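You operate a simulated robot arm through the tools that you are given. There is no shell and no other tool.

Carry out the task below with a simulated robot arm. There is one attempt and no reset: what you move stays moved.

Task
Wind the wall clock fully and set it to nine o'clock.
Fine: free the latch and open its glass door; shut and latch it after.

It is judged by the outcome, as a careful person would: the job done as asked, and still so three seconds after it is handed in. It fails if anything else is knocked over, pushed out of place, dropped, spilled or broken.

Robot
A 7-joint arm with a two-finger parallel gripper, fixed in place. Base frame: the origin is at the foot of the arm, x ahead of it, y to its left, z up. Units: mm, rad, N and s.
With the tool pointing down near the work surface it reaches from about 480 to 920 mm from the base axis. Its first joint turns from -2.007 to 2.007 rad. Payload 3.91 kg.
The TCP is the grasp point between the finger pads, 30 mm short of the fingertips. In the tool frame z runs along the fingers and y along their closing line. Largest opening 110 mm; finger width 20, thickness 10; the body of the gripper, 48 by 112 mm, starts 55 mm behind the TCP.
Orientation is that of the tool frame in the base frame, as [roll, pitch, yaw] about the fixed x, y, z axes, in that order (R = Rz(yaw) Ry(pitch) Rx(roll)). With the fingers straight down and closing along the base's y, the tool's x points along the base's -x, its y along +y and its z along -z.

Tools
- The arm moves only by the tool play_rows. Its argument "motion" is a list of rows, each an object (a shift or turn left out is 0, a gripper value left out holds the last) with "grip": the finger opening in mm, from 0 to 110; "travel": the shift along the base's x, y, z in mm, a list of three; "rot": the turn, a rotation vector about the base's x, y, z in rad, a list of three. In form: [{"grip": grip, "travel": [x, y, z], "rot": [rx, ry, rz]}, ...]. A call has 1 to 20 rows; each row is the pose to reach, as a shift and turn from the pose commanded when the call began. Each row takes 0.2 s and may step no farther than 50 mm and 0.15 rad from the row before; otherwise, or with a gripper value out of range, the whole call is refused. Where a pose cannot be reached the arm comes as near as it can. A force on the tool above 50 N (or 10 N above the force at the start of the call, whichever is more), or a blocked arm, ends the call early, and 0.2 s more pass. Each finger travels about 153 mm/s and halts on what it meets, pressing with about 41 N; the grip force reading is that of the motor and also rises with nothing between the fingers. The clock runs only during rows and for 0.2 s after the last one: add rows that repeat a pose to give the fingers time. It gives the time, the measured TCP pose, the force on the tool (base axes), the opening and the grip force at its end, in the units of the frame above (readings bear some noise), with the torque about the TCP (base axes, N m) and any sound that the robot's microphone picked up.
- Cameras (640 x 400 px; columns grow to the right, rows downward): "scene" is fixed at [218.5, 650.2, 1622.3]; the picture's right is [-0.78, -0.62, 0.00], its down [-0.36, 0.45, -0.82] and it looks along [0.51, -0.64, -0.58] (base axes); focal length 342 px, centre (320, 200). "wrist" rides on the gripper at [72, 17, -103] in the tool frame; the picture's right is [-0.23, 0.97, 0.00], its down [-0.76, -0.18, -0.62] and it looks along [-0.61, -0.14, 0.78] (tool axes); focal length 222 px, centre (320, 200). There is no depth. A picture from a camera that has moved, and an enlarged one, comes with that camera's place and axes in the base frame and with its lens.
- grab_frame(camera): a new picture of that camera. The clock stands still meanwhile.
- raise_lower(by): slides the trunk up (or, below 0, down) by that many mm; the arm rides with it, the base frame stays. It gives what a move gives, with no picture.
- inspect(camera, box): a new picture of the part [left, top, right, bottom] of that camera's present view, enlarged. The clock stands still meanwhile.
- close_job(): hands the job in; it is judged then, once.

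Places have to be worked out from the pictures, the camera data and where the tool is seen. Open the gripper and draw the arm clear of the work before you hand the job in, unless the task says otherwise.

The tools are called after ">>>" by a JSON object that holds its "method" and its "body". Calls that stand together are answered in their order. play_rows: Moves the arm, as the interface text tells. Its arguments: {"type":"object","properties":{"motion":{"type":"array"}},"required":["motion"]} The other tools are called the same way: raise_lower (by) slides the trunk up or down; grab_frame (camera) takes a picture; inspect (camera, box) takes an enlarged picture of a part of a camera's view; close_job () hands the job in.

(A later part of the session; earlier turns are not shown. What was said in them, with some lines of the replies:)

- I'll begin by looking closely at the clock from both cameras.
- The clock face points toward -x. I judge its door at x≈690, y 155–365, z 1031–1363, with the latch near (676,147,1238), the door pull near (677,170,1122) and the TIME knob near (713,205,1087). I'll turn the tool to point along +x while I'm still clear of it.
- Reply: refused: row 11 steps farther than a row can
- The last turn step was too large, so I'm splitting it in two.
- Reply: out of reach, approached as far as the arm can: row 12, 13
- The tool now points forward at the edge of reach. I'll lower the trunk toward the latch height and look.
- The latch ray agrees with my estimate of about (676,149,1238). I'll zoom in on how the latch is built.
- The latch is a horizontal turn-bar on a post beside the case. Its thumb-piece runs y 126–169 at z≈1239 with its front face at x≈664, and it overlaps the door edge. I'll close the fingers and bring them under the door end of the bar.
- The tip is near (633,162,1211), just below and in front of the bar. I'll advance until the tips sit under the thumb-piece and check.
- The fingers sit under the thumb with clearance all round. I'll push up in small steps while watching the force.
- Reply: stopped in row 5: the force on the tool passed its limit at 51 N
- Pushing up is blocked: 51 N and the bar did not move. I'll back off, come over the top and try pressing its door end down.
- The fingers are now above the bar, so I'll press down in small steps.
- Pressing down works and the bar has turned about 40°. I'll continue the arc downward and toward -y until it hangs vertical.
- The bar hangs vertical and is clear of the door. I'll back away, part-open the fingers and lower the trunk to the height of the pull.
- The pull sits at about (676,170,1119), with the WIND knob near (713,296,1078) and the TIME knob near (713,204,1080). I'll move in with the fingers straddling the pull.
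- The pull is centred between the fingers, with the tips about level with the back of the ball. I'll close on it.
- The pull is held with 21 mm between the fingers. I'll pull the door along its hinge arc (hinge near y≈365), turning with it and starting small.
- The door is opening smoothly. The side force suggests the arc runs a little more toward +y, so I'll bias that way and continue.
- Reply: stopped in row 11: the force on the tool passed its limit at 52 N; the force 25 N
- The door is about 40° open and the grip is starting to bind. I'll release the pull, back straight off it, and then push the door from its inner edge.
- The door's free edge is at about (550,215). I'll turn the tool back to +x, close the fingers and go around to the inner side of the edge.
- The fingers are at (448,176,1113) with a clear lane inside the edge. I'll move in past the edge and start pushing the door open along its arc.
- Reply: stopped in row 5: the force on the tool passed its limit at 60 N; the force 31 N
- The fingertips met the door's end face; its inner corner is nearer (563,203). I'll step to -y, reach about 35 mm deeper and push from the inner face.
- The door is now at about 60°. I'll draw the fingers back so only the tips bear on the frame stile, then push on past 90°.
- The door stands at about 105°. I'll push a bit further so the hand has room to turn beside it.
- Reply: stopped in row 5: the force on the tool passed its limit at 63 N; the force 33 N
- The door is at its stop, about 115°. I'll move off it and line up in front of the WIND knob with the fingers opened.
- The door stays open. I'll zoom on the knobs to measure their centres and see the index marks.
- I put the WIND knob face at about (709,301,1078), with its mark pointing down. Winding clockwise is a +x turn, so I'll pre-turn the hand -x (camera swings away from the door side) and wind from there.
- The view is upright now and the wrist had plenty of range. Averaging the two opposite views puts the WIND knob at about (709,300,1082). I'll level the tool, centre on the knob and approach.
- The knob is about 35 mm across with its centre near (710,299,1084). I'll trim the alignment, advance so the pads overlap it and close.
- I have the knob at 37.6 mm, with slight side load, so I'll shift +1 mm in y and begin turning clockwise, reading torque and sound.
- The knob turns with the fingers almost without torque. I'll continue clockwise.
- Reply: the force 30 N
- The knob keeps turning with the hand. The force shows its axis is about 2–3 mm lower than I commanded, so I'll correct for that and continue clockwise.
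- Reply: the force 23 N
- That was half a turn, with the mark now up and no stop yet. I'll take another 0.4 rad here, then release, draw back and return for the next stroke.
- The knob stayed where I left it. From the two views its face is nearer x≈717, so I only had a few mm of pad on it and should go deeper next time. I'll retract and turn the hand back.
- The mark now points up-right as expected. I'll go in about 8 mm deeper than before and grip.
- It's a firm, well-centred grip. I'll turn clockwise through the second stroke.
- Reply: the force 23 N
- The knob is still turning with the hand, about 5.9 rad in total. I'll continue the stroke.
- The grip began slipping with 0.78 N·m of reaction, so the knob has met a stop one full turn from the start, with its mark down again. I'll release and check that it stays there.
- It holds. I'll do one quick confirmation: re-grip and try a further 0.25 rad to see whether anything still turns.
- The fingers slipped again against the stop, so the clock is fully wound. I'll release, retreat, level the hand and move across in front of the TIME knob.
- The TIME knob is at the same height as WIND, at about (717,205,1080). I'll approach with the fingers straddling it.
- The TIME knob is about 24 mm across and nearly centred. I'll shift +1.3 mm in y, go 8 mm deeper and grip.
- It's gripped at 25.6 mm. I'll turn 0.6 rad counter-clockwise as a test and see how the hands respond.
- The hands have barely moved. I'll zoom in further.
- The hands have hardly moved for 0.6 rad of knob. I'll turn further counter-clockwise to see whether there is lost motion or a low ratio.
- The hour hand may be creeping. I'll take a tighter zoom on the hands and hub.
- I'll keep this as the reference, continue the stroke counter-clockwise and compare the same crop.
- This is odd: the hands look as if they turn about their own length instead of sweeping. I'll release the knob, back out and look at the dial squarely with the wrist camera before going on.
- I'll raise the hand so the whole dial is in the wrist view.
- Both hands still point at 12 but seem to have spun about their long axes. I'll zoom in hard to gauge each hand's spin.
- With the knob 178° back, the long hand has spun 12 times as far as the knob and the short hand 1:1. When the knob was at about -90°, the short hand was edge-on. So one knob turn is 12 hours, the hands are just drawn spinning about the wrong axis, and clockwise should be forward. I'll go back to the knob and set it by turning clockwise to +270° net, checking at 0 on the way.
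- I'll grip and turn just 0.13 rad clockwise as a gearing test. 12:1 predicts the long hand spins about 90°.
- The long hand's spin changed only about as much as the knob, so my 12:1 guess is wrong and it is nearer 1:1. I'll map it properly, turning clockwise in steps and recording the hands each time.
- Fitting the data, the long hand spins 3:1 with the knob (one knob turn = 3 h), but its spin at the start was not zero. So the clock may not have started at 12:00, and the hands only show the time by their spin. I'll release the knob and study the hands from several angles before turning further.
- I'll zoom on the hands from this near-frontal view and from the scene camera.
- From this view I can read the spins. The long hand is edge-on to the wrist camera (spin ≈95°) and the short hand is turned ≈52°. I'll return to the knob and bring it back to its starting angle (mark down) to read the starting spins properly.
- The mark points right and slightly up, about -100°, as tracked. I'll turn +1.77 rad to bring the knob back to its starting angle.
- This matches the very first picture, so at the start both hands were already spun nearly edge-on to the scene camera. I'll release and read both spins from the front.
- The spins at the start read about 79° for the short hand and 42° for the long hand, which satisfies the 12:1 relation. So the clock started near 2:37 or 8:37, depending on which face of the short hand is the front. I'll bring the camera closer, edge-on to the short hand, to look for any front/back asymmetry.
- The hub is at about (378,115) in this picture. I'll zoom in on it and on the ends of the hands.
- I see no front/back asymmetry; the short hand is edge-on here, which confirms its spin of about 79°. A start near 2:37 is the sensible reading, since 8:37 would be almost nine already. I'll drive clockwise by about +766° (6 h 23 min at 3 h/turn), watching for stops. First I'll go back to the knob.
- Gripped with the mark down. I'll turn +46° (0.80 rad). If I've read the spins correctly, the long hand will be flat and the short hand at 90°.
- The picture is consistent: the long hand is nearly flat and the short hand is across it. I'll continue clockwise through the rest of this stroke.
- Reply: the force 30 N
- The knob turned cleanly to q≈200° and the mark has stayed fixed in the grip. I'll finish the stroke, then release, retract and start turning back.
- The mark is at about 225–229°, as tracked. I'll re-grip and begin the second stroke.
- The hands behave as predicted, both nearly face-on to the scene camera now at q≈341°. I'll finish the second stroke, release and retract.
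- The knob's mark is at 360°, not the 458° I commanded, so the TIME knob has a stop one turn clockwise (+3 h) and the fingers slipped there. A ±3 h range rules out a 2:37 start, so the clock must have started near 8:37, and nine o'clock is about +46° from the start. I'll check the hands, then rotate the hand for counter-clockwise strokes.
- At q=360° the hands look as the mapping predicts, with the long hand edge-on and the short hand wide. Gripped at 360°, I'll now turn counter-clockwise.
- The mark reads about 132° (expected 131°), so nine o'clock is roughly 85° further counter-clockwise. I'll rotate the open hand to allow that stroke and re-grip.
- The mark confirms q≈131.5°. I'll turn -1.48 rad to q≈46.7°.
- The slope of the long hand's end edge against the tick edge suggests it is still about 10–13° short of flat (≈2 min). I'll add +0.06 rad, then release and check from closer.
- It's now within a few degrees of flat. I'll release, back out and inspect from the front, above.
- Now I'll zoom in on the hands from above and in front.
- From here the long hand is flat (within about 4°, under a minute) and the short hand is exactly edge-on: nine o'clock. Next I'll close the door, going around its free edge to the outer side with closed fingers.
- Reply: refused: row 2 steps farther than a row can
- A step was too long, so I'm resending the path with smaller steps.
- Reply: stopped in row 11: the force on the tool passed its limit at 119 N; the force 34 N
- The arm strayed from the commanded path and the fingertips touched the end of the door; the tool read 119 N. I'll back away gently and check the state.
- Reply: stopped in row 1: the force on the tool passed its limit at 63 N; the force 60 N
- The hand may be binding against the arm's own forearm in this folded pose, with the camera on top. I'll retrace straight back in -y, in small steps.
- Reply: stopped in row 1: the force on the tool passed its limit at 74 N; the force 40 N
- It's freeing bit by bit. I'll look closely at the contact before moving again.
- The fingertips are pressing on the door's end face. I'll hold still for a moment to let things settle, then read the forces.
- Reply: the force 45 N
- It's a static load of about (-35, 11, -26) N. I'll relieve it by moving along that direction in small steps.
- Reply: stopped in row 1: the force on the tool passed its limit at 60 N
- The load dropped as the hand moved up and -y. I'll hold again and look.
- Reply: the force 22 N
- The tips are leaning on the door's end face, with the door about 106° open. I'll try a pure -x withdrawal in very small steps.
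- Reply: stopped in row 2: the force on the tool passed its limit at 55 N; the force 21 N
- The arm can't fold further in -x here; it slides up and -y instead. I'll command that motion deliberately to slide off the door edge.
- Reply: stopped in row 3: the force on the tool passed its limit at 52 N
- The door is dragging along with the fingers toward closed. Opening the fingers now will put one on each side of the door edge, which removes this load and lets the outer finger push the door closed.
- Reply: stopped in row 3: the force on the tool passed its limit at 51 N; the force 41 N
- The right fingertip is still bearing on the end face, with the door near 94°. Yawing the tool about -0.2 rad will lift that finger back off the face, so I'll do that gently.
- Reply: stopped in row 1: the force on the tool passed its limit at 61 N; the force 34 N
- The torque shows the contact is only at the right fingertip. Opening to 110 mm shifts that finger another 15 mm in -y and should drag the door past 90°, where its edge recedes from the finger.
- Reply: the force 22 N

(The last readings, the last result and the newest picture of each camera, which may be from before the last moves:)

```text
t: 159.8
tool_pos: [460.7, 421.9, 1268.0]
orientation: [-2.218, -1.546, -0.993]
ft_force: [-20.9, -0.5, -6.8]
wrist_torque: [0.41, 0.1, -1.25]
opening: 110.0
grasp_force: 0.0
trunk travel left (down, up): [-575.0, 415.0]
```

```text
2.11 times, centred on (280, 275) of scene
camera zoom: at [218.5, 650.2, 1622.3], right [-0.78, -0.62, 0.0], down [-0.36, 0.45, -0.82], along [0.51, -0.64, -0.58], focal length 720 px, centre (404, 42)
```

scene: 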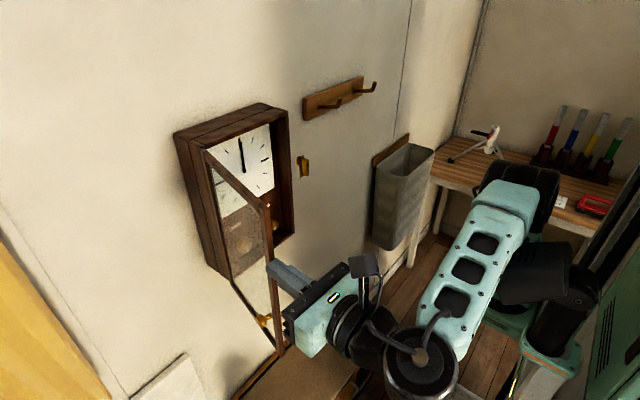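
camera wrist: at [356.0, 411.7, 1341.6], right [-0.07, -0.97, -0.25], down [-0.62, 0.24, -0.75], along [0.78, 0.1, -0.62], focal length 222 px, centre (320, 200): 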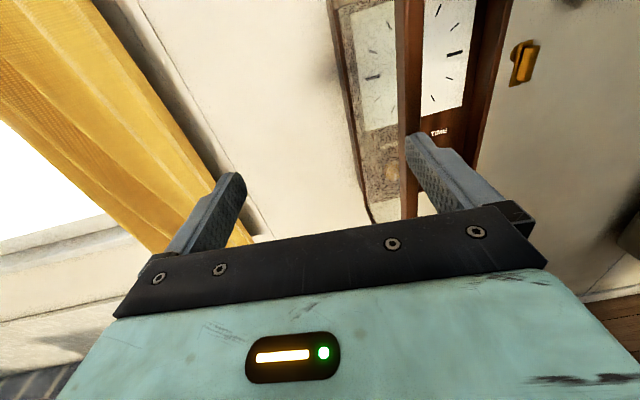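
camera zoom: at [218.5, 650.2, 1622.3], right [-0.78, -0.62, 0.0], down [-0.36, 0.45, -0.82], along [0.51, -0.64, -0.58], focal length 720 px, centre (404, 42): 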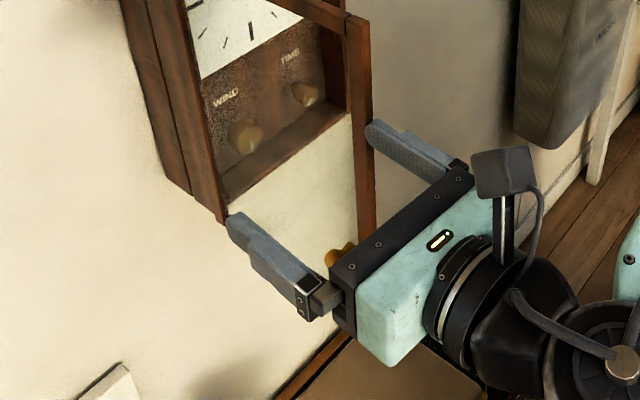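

No stop this time, and the door is now at about 85–90°. I'll move slowly in -y; the edge should recede from the finger as it closes further.

>>> {"method": "play_rows", "body": {"motion": [{"travel": [0, -2, 0]}, {"travel": [0, -4, 0]}, {"travel": [0, -7, 0]}, {"travel": [0, -10, 0]}, {"travel": [0, -14, 0]}, {"travel": [0, -18, 0]}, {"travel": [0, -22, 0]}, {"travel": [0, -26, 0]}, {"travel": [0, -30, 0]}, {"travel": [0, -30, 0]}]}}

>>> {"method": "grab_frame", "body": {"camera": "wrist"}}

>>> {"method": "inspect", "body": {"camera": "scene", "box": [220, 180, 340, 370]}}

```text
t: 160.4
tool_pos: [461.2, 415.8, 1269.2]
orientation: [-2.137, -1.538, -1.092]
ft_force: [-52.5, -2.4, -19.0]
wrist_torque: [1.22, 0.14, -3.28]
opening: 109.8
grasp_force: 0.0
trunk travel left (down, up): [-575.0, 415.0]
stopped in row 3: the force on the tool passed its limit at 54 N (the readings are from after the stop); the commanded pose is now the measured one
```

```text
taken
camera wrist: at [357.3, 407.0, 1342.4], right [-0.09, -0.96, -0.25], down [-0.62, 0.25, -0.75], along [0.78, 0.09, -0.62], focal length 222 px, centre (320, 200)
```

wrist: 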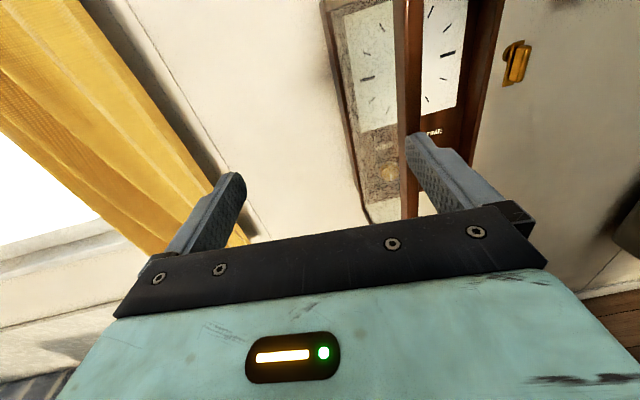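

```text
2.11 times, centred on (280, 275) of scene
camera zoom: at [218.5, 650.2, 1622.3], right [-0.78, -0.62, 0.0], down [-0.36, 0.45, -0.82], along [0.51, -0.64, -0.58], focal length 720 px, centre (404, 42)
```

zoom: 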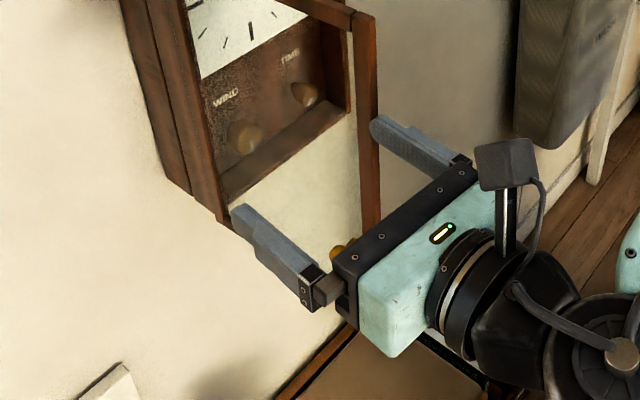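

The right fingertip still leans on the edge with about 50 N in -x. I'll yaw it back off in small increments.

>>> {"method": "play_rows", "body": {"motion": [{"rot": [0, 0, -0.02]}, {"rot": [0, 0, -0.05]}, {"rot": [0, 0, -0.09]}, {"rot": [0, 0, -0.14]}, {"rot": [0, 0, -0.2]}, {"rot": [0, 0, -0.2]}]}}

```text
t: 161.0
tool_pos: [462.7, 411.8, 1272.7]
orientation: [-2.276, -1.52, -0.988]
ft_force: [-25.6, -1.6, -18.8]
wrist_torque: [1.24, 0.3, -1.7]
opening: 109.9
grasp_force: 0.0
trunk travel left (down, up): [-575.0, 415.0]
stopped in row 2: the force on the tool passed its limit at 78 N (the readings are from after the stop); the commanded pose is now the measured one
```

The arm's small moves here keep drifting up and -y. A trunk raise won't change the arm's pose, so I'll use it to slide the fingertip up the edge and over the top of the door (z≈1363).

>>> {"method": "raise_lower", "body": {"by": 60}}

```text
t: 161.3
tool_pos: [461.8, 410.5, 1276.5]
orientation: [-2.324, -1.516, -0.938]
ft_force: [-8.4, -0.5, -2.9]
wrist_torque: [0.2, 0.03, -0.55]
opening: 110.1
grasp_force: 0.0
trunk travel left (down, up): [-579.0, 411.0]
stopped: the force on the tool passed its limit at 59 N (the readings are from after the stop); the commanded pose is now the measured one
```

It stopped early, but the residual force is now small. I'll try raising again.

>>> {"method": "raise_lower", "body": {"by": 100}}

>>> {"method": "inspect", "body": {"camera": "scene", "box": [220, 180, 340, 370]}}

```text
t: 162.7
tool_pos: [464.8, 409.4, 1375.0]
orientation: [-2.346, -1.518, -0.919]
ft_force: [-0.7, -0.4, 0.3]
wrist_torque: [-0.01, -0.01, 0.0]
opening: 110.1
grasp_force: 0.1
trunk travel left (down, up): [-679.0, 311.0]
```

```text
2.11 times, centred on (280, 275) of scene
camera zoom: at [218.5, 650.2, 1622.3], right [-0.78, -0.62, 0.0], down [-0.36, 0.45, -0.82], along [0.51, -0.64, -0.58], focal length 720 px, centre (404, 42)
```

zoom: 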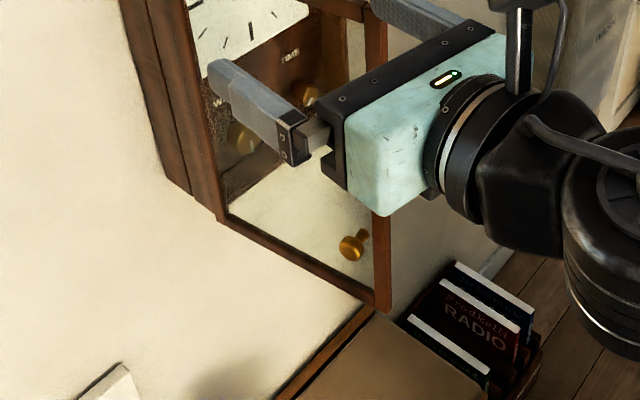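

I'm free now, with zero force, and the door is standing at about 75–80°. I'll take a full look.

>>> {"method": "grab_frame", "body": {"camera": "scene"}}

>>> {"method": "grab_frame", "body": {"camera": "wrist"}}

```text
taken
```

scene: 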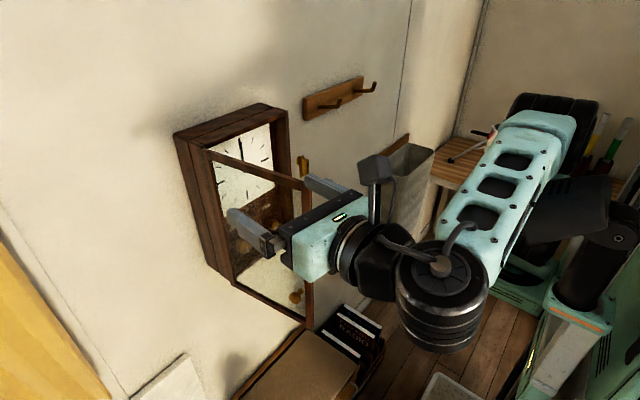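

```text
taken
camera wrist: at [362.0, 403.8, 1449.6], right [-0.13, -0.96, -0.26], down [-0.62, 0.28, -0.73], along [0.77, 0.07, -0.63], focal length 222 px, centre (320, 200)
```

wrist: 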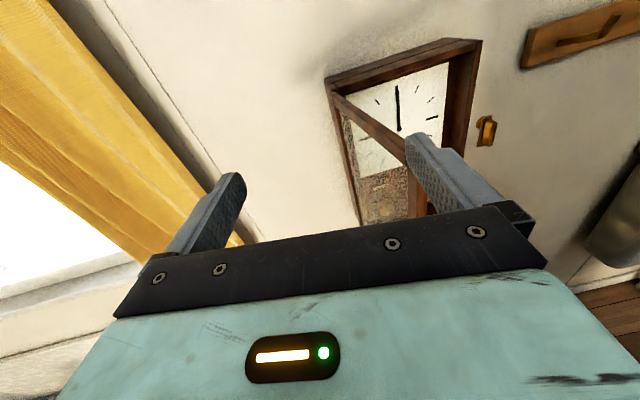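

The door edge is near (485,349). If I close the fingers up here they'll be at y≈409, outside the door, and I can lower beside it and push it shut from the outer face.

>>> {"method": "play_rows", "body": {"motion": [{"grip": 60}, {"grip": 20}, {"grip": 0}, {"grip": 0}]}}

>>> {"method": "raise_lower", "body": {"by": -110}}

>>> {"method": "grab_frame", "body": {"camera": "wrist"}}

>>> {"method": "grab_frame", "body": {"camera": "scene"}}

```text
t: 163.7
tool_pos: [464.7, 409.7, 1375.5]
orientation: [-2.337, -1.517, -0.928]
ft_force: [0.2, 0.0, 0.0]
wrist_torque: [-0.01, -0.01, 0.01]
opening: 0.0
grasp_force: 37.7
trunk travel left (down, up): [-679.0, 311.0]
```

```text
t: 165.1
tool_pos: [463.3, 410.3, 1264.5]
orientation: [-2.337, -1.516, -0.926]
ft_force: [-0.1, 0.9, 0.2]
wrist_torque: [0.01, -0.01, 0.01]
opening: 0.0
grasp_force: 37.5
trunk travel left (down, up): [-569.0, 421.0]
```

```text
taken
camera wrist: at [361.4, 403.7, 1340.0], right [-0.13, -0.96, -0.26], down [-0.62, 0.28, -0.73], along [0.77, 0.07, -0.63], focal length 222 px, centre (320, 200)
```

wrist: 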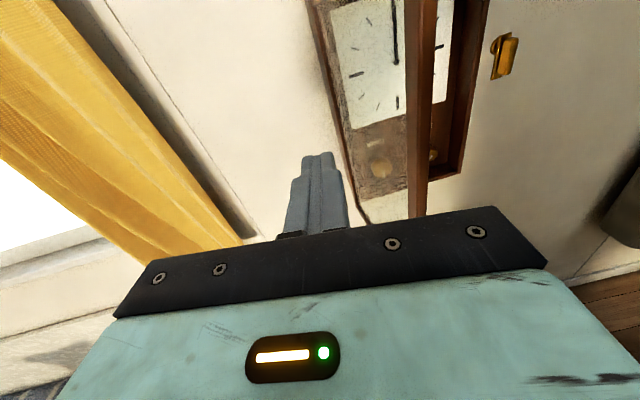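

```text
taken
```

scene: 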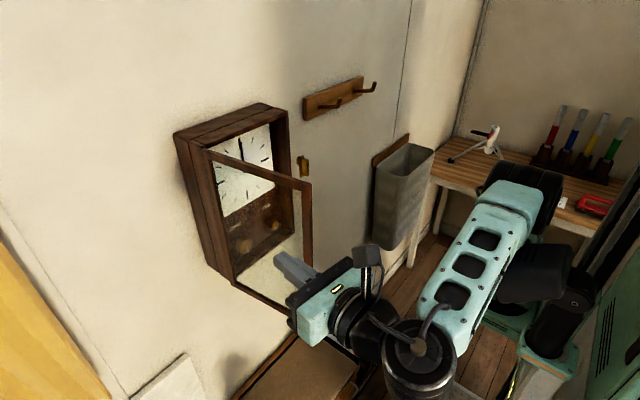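

The fingers are outside the door, about 50 mm from its outer face. I'll push -y to close it, following the arc with the tips on the stile.

>>> {"method": "play_rows", "body": {"motion": [{"travel": [2, -15, 0]}, {"travel": [3, -30, 0]}, {"travel": [4, -42, 0]}, {"travel": [5, -52, 0]}, {"travel": [7, -62, 0]}, {"travel": [9, -72, 0]}, {"travel": [11, -82, 0]}, {"travel": [14, -92, 0]}, {"travel": [17, -102, 0]}, {"travel": [21, -112, 0]}, {"travel": [26, -122, 0]}, {"travel": [31, -132, 0]}, {"travel": [31, -132, 0]}]}}

>>> {"method": "grab_frame", "body": {"camera": "scene"}}

>>> {"method": "grab_frame", "body": {"camera": "wrist"}}

```text
t: 167.9
tool_pos: [493.5, 279.1, 1262.3]
orientation: [-2.406, -1.521, -0.854]
ft_force: [0.6, -0.6, 0.3]
wrist_torque: [0.02, -0.02, 0.0]
opening: 0.3
grasp_force: 37.7
trunk travel left (down, up): [-569.0, 421.0]
```

```text
taken
```

scene: 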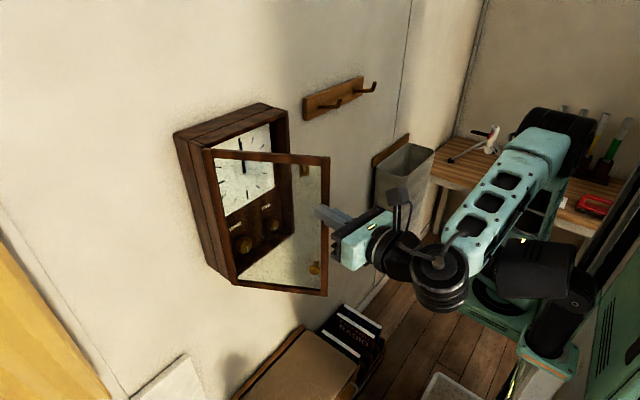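

```text
taken
camera wrist: at [392.0, 273.2, 1337.5], right [-0.12, -0.96, -0.26], down [-0.62, 0.28, -0.73], along [0.77, 0.07, -0.63], focal length 222 px, centre (320, 200)
```

wrist: 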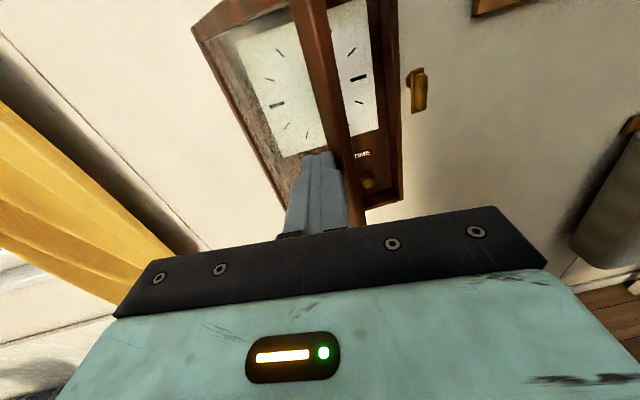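

The door is at about 57° and closing smoothly. I'll continue along the arc, correcting the small tool tilt as I go.

>>> {"method": "play_rows", "body": {"motion": [{"travel": [9, -15, 0], "rot": [0, -0.01, 0.03]}, {"travel": [19, -28, 0], "rot": [0, -0.02, 0.06]}, {"travel": [30, -41, 0], "rot": [0, -0.03, 0.09]}, {"travel": [43, -53, 0], "rot": [0, -0.037, 0.118]}, {"travel": [57, -63, 0], "rot": [0, -0.037, 0.118]}, {"travel": [71, -72, 0], "rot": [0, -0.037, 0.118]}, {"travel": [86, -80, 0], "rot": [0, -0.037, 0.118]}, {"travel": [101, -86, 0], "rot": [0, -0.037, 0.118]}, {"travel": [117, -91, 0], "rot": [0, -0.037, 0.118]}, {"travel": [134, -95, 0], "rot": [0, -0.037, 0.118]}, {"travel": [134, -95, 0], "rot": [0, -0.037, 0.118]}]}}

>>> {"method": "grab_frame", "body": {"camera": "scene"}}

>>> {"method": "grab_frame", "body": {"camera": "wrist"}}

```text
t: 170.3
tool_pos: [629.8, 183.8, 1262.9]
orientation: [-1.573, -1.535, -1.573]
ft_force: [-0.5, -0.6, 0.6]
wrist_torque: [-0.01, 0.01, -0.02]
opening: 0.0
grasp_force: 37.9
trunk travel left (down, up): [-569.0, 421.0]
```

```text
taken
```

scene: 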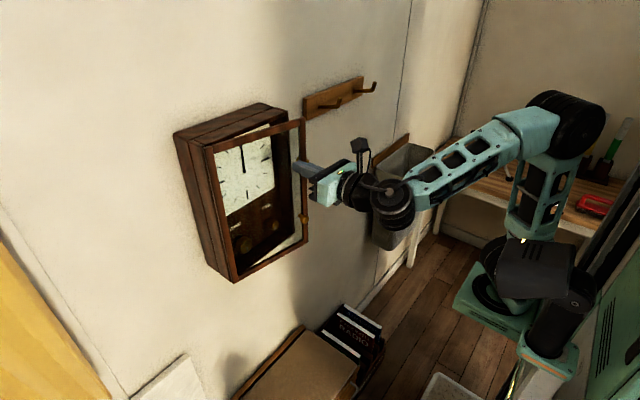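

```text
taken
camera wrist: at [526.3, 166.4, 1334.5], right [0.0, -0.96, -0.26], down [-0.62, 0.21, -0.75], along [0.78, 0.16, -0.6], focal length 222 px, centre (320, 200)
```

wrist: 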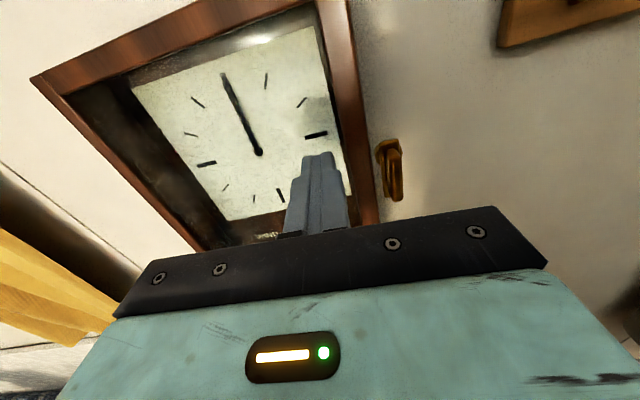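

The door is nearly shut. I'll shift the tip over the stile (y≈167) and push straight in until it meets the case.

>>> {"method": "play_rows", "body": {"motion": [{"travel": [-3, -9, 0]}, {"travel": [-3, -17, 0]}, {"travel": [6, -17, 0]}, {"travel": [14, -17, 0]}, {"travel": [20, -17, 0]}, {"travel": [25, -17, 0]}, {"travel": [29, -17, 0]}, {"travel": [32, -17, 0]}, {"travel": [35, -17, 0]}, {"travel": [35, -17, 0]}]}}

>>> {"method": "grab_frame", "body": {"camera": "wrist"}}

>>> {"method": "inspect", "body": {"camera": "scene", "box": [160, 90, 340, 290]}}

```text
t: 172.5
tool_pos: [664.1, 168.1, 1262.6]
orientation: [-1.581, -1.534, -1.566]
ft_force: [0.7, 1.3, -0.5]
wrist_torque: [0.0, 0.0, 0.02]
opening: 0.2
grasp_force: 37.9
trunk travel left (down, up): [-569.0, 421.0]
```

```text
taken
camera wrist: at [560.4, 149.3, 1333.8], right [0.0, -0.96, -0.26], down [-0.62, 0.21, -0.75], along [0.78, 0.16, -0.6], focal length 222 px, centre (320, 200)
```

wrist: 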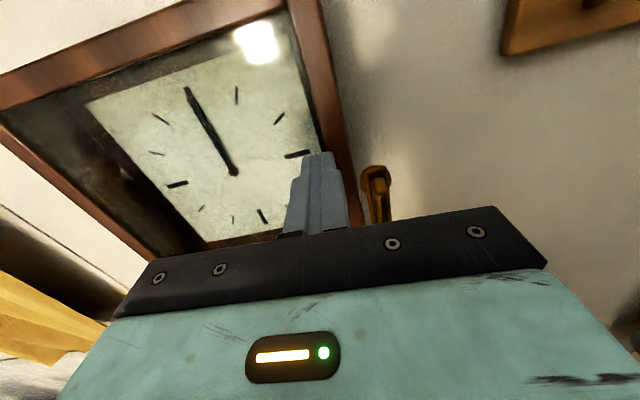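

```text
2.00 times, centred on (250, 190) of scene
camera zoom: at [218.5, 650.2, 1622.3], right [-0.78, -0.62, 0.0], down [-0.36, 0.45, -0.82], along [0.51, -0.64, -0.58], focal length 684 px, centre (460, 220)
```

zoom: 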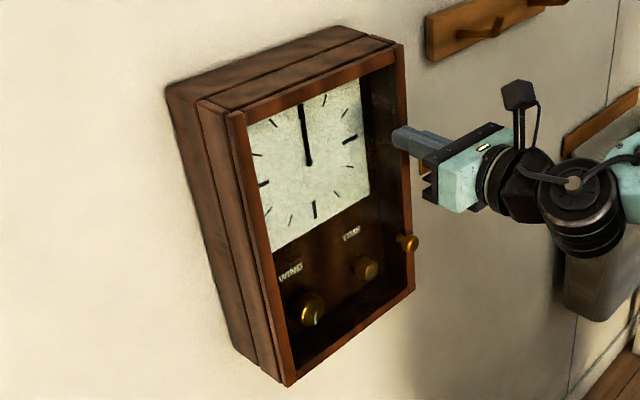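

It's almost closed. I'll press in a little more until I feel the case.

>>> {"method": "play_rows", "body": {"motion": [{"travel": [2, -2, 0]}, {"travel": [4, -2, 0]}, {"travel": [6, -2, 0]}, {"travel": [8, -2, 0]}, {"travel": [10, -2, 0]}, {"travel": [12, -2, 0]}, {"travel": [14, -2, 0]}, {"travel": [14, -2, 0]}]}}

>>> {"method": "inspect", "body": {"camera": "scene", "box": [160, 90, 340, 290]}}

```text
t: 173.8
tool_pos: [670.1, 164.8, 1262.4]
orientation: [-1.602, -1.534, -1.542]
ft_force: [-32.9, -11.9, -3.3]
wrist_torque: [-0.06, -0.04, -0.32]
opening: 0.0
grasp_force: 38.1
trunk travel left (down, up): [-569.0, 421.0]
stopped in row 6: the force on the tool passed its limit at 54 N (the readings are from after the stop); the commanded pose is now the measured one
```

```text
2.00 times, centred on (250, 190) of scene
camera zoom: at [218.5, 650.2, 1622.3], right [-0.78, -0.62, 0.0], down [-0.36, 0.45, -0.82], along [0.51, -0.64, -0.58], focal length 684 px, centre (460, 220)
```

zoom: 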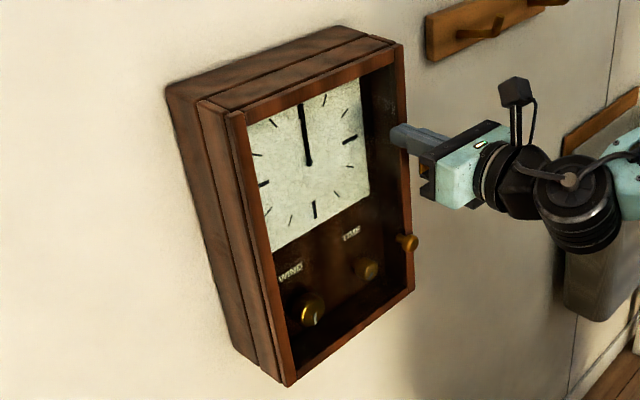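

The door is against the case: 33 N contact, and it matches the original picture. I'll back off, check that it stays shut, and move beside the hanging latch bar.

>>> {"method": "play_rows", "body": {"motion": [{"travel": [-15, 0, 0]}, {"travel": [-45, -5, 0]}, {"travel": [-80, -15, -10]}, {"travel": [-85, -35, -25]}, {"travel": [-85, -55, -49]}, {"travel": [-85, -57, -49]}]}}

>>> {"method": "grab_frame", "body": {"camera": "wrist"}}

>>> {"method": "inspect", "body": {"camera": "scene", "box": [200, 110, 360, 270]}}

```text
t: 175.2
tool_pos: [587.0, 110.3, 1212.0]
orientation: [-1.654, -1.534, -1.49]
ft_force: [-0.7, 0.1, 0.2]
wrist_torque: [0.02, 0.01, -0.01]
opening: 0.1
grasp_force: 37.8
trunk travel left (down, up): [-569.0, 421.0]
```

```text
taken
camera wrist: at [483.8, 90.5, 1283.7], right [0.0, -0.96, -0.26], down [-0.63, 0.21, -0.75], along [0.78, 0.16, -0.6], focal length 222 px, centre (320, 200)
```

wrist: 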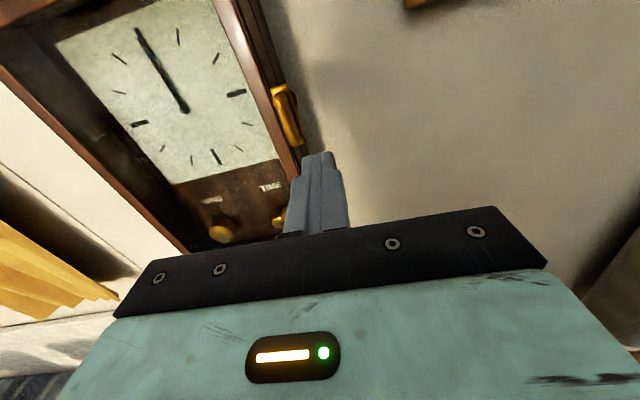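

```text
2.50 times, centred on (280, 190) of scene
camera zoom: at [218.5, 650.2, 1622.3], right [-0.78, -0.62, 0.0], down [-0.36, 0.45, -0.82], along [0.51, -0.64, -0.58], focal length 855 px, centre (420, 225)
```

zoom: 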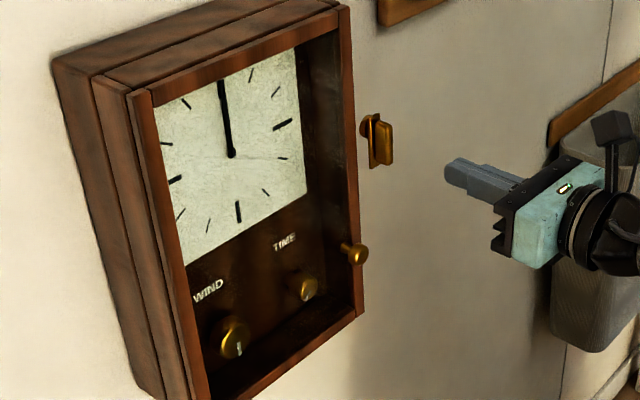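

The door stays shut. The bar hangs at y≈131, z≈1210–1254. I'll come in on its -y side and sweep its lower end toward +y and up onto the door.

>>> {"method": "play_rows", "body": {"motion": [{"travel": [20, -5, 0]}, {"travel": [45, -5, 0]}, {"travel": [59, -5, 0]}, {"travel": [59, -5, 0]}, {"travel": [59, 0, 0]}, {"travel": [59, 5, -1]}, {"travel": [59, 10, -2]}, {"travel": [59, 15, -3]}, {"travel": [59, 20, -3]}, {"travel": [59, 26, -3]}, {"travel": [59, 31, -1]}, {"travel": [59, 36, 1]}, {"travel": [59, 36, 1]}]}}

>>> {"method": "inspect", "body": {"camera": "scene", "box": [260, 130, 350, 210]}}

>>> {"method": "grab_frame", "body": {"camera": "wrist"}}

```text
t: 178.0
tool_pos: [647.4, 146.1, 1214.1]
orientation: [-1.657, -1.534, -1.489]
ft_force: [-0.3, 0.4, -0.1]
wrist_torque: [0.03, 0.0, 0.02]
opening: 0.3
grasp_force: 37.5
trunk travel left (down, up): [-569.0, 421.0]
```

```text
5.00 times, centred on (305, 170) of scene
camera zoom: at [218.5, 650.2, 1622.3], right [-0.78, -0.62, 0.0], down [-0.36, 0.45, -0.82], along [0.51, -0.64, -0.58], focal length 1709 px, centre (395, 350)
```

zoom: 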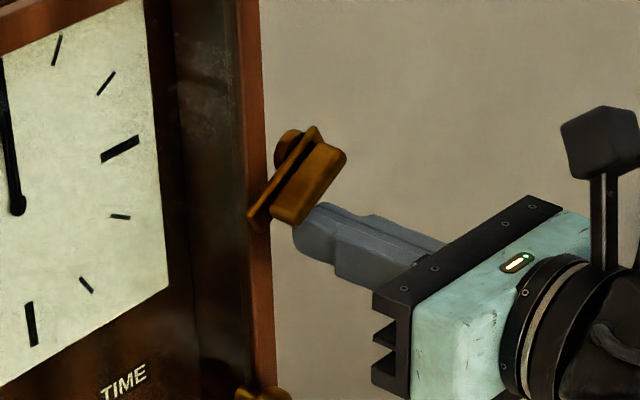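

```text
taken
camera wrist: at [543.3, 126.5, 1285.3], right [0.0, -0.96, -0.26], down [-0.63, 0.21, -0.75], along [0.78, 0.16, -0.6], focal length 222 px, centre (320, 200)
```

wrist: 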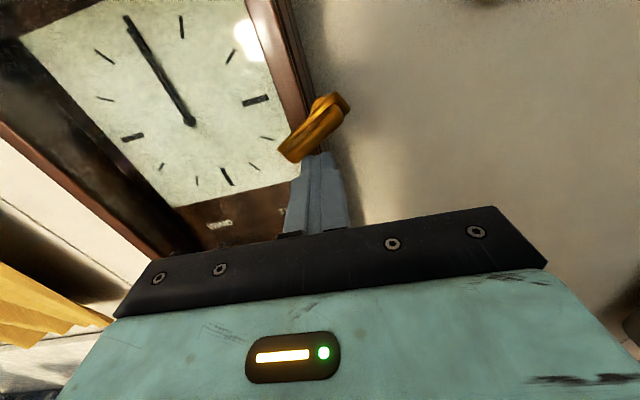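

The bar is about two-thirds of the way round and over the door. I'll continue up to its stop.

>>> {"method": "play_rows", "body": {"motion": [{"travel": [0, 5, 3]}, {"travel": [0, 9, 6]}, {"travel": [0, 12, 8]}, {"travel": [0, 14, 10]}, {"travel": [0, 15, 12]}, {"travel": [0, 15, 14]}, {"travel": [0, 15, 16]}, {"travel": [0, 15, 17]}]}}

>>> {"method": "inspect", "body": {"camera": "scene", "box": [260, 130, 350, 210]}}

>>> {"method": "grab_frame", "body": {"camera": "wrist"}}

```text
t: 179.8
tool_pos: [647.0, 158.7, 1226.0]
orientation: [-1.913, -1.536, -1.229]
ft_force: [-13.4, -4.2, -34.3]
wrist_torque: [0.0, 0.52, -0.27]
opening: 0.0
grasp_force: 38.2
trunk travel left (down, up): [-569.0, 421.0]
```

```text
5.00 times, centred on (305, 170) of scene
camera zoom: at [218.5, 650.2, 1622.3], right [-0.78, -0.62, 0.0], down [-0.36, 0.45, -0.82], along [0.51, -0.64, -0.58], focal length 1709 px, centre (395, 350)
```

zoom: 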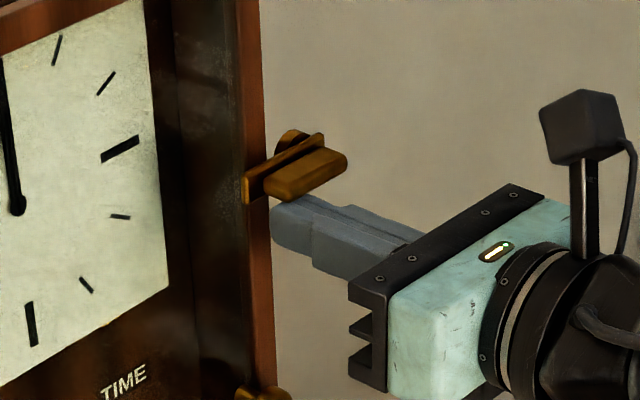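

```text
taken
camera wrist: at [544.0, 141.6, 1298.1], right [0.0, -0.97, -0.26], down [-0.63, 0.2, -0.75], along [0.78, 0.16, -0.61], focal length 222 px, centre (320, 200)
```

wrist: 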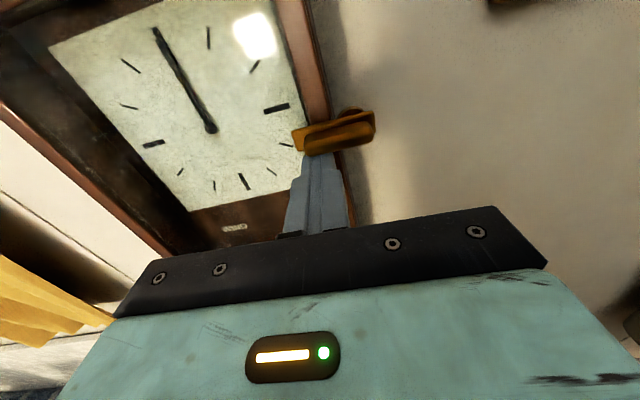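

The bar is horizontal against its stop (34 N), over the closed door. I'll ease down, open the gripper clear of it and withdraw.

>>> {"method": "play_rows", "body": {"motion": [{"travel": [0, 0, -8]}, {"travel": [-10, 0, -14]}, {"travel": [-45, 0, -14]}, {"travel": [-85, 0, -14]}, {"travel": [-120, -10, -14]}, {"travel": [-150, -20, -14], "grip": 60}, {"travel": [-170, -30, -14], "grip": 60}, {"travel": [-170, -30, -14], "grip": 60}]}}

>>> {"method": "grab_frame", "body": {"camera": "wrist"}}

>>> {"method": "grab_frame", "body": {"camera": "scene"}}

>>> {"method": "inspect", "body": {"camera": "scene", "box": [160, 90, 340, 290]}}

>>> {"method": "inspect", "body": {"camera": "scene", "box": [232, 136, 256, 176]}}

```text
t: 181.6
tool_pos: [480.1, 133.0, 1214.1]
orientation: [-1.837, -1.538, -1.306]
ft_force: [0.4, 0.0, 0.2]
wrist_torque: [0.0, 0.01, -0.03]
opening: 59.8
grasp_force: 0.1
trunk travel left (down, up): [-569.0, 421.0]
```

```text
taken
camera wrist: at [376.9, 114.8, 1286.2], right [0.0, -0.97, -0.26], down [-0.63, 0.2, -0.75], along [0.78, 0.16, -0.61], focal length 222 px, centre (320, 200)
```

wrist: 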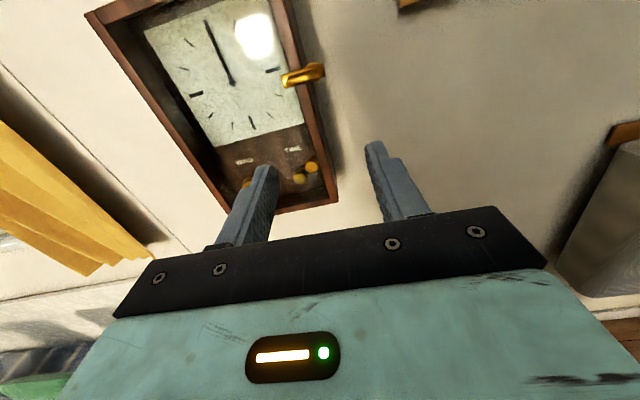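

```text
taken
```

scene: 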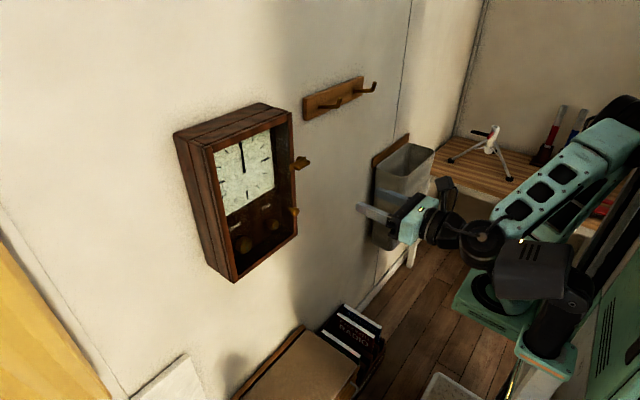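

```text
2.00 times, centred on (250, 190) of scene
camera zoom: at [218.5, 650.2, 1622.3], right [-0.78, -0.62, 0.0], down [-0.36, 0.45, -0.82], along [0.51, -0.64, -0.58], focal length 684 px, centre (460, 220)
```

zoom: 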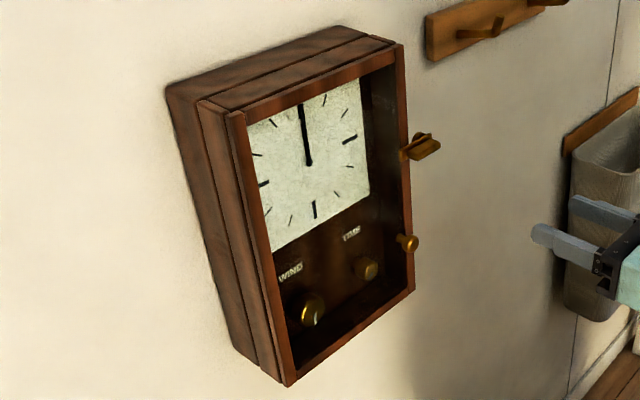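

```text
10.00 times, centred on (244, 156) of scene
camera zoom: at [218.5, 650.2, 1622.3], right [-0.78, -0.62, 0.0], down [-0.36, 0.45, -0.82], along [0.51, -0.64, -0.58], focal length 3418 px, centre (1080, 640)
```

zoom: 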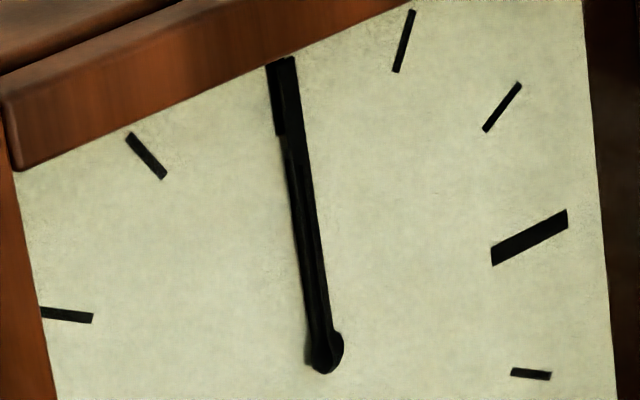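

The door is shut, the latch bar lies horizontal across it, the WIND knob is at its stop, and the arm is clear with the gripper open. The hands haven't moved since I set them, so I'm handing the job in.

>>> {"method": "close_job", "body": {}}

```text
The job is handed in.
```

I handed the job in with the clock wound, set, shut and latched. The nine o'clock setting depends on how I read the hands, so it is the one part I can't fully confirm.

- **Winding:** I turned the WIND knob clockwise one full turn to its stop. A second try only made the fingers slip, so it is fully wound.
- **Time:** On camera both hands always point at 12, because they spin about their own length instead of sweeping round the dial. I read the time from that spin:
  - One turn of the TIME knob moves the hands 3 hours.
  - The hands' spin at the start fitted either 8:37 or 2:37. I took 8:37, because the knob stops one turn (3 hours) clockwise and nine is out of reach that way from 2:37. I did not check how far it turns the other way.
  - I set it so the hands' spin matches nine o'clock, to within about a minute.
- **Door and latch:** The door is closed against the case, and the latch bar is back across it at its stop.
- **Rough contact:** While going round the open door to close it, the fingertips hit the edge of the door and the tool read 119 N. I worked free by raising the trunk and saw no damage. The door then closed normally, and nothing else looked disturbed in the final picture.

The gripper is open and the arm is clear of the clock.
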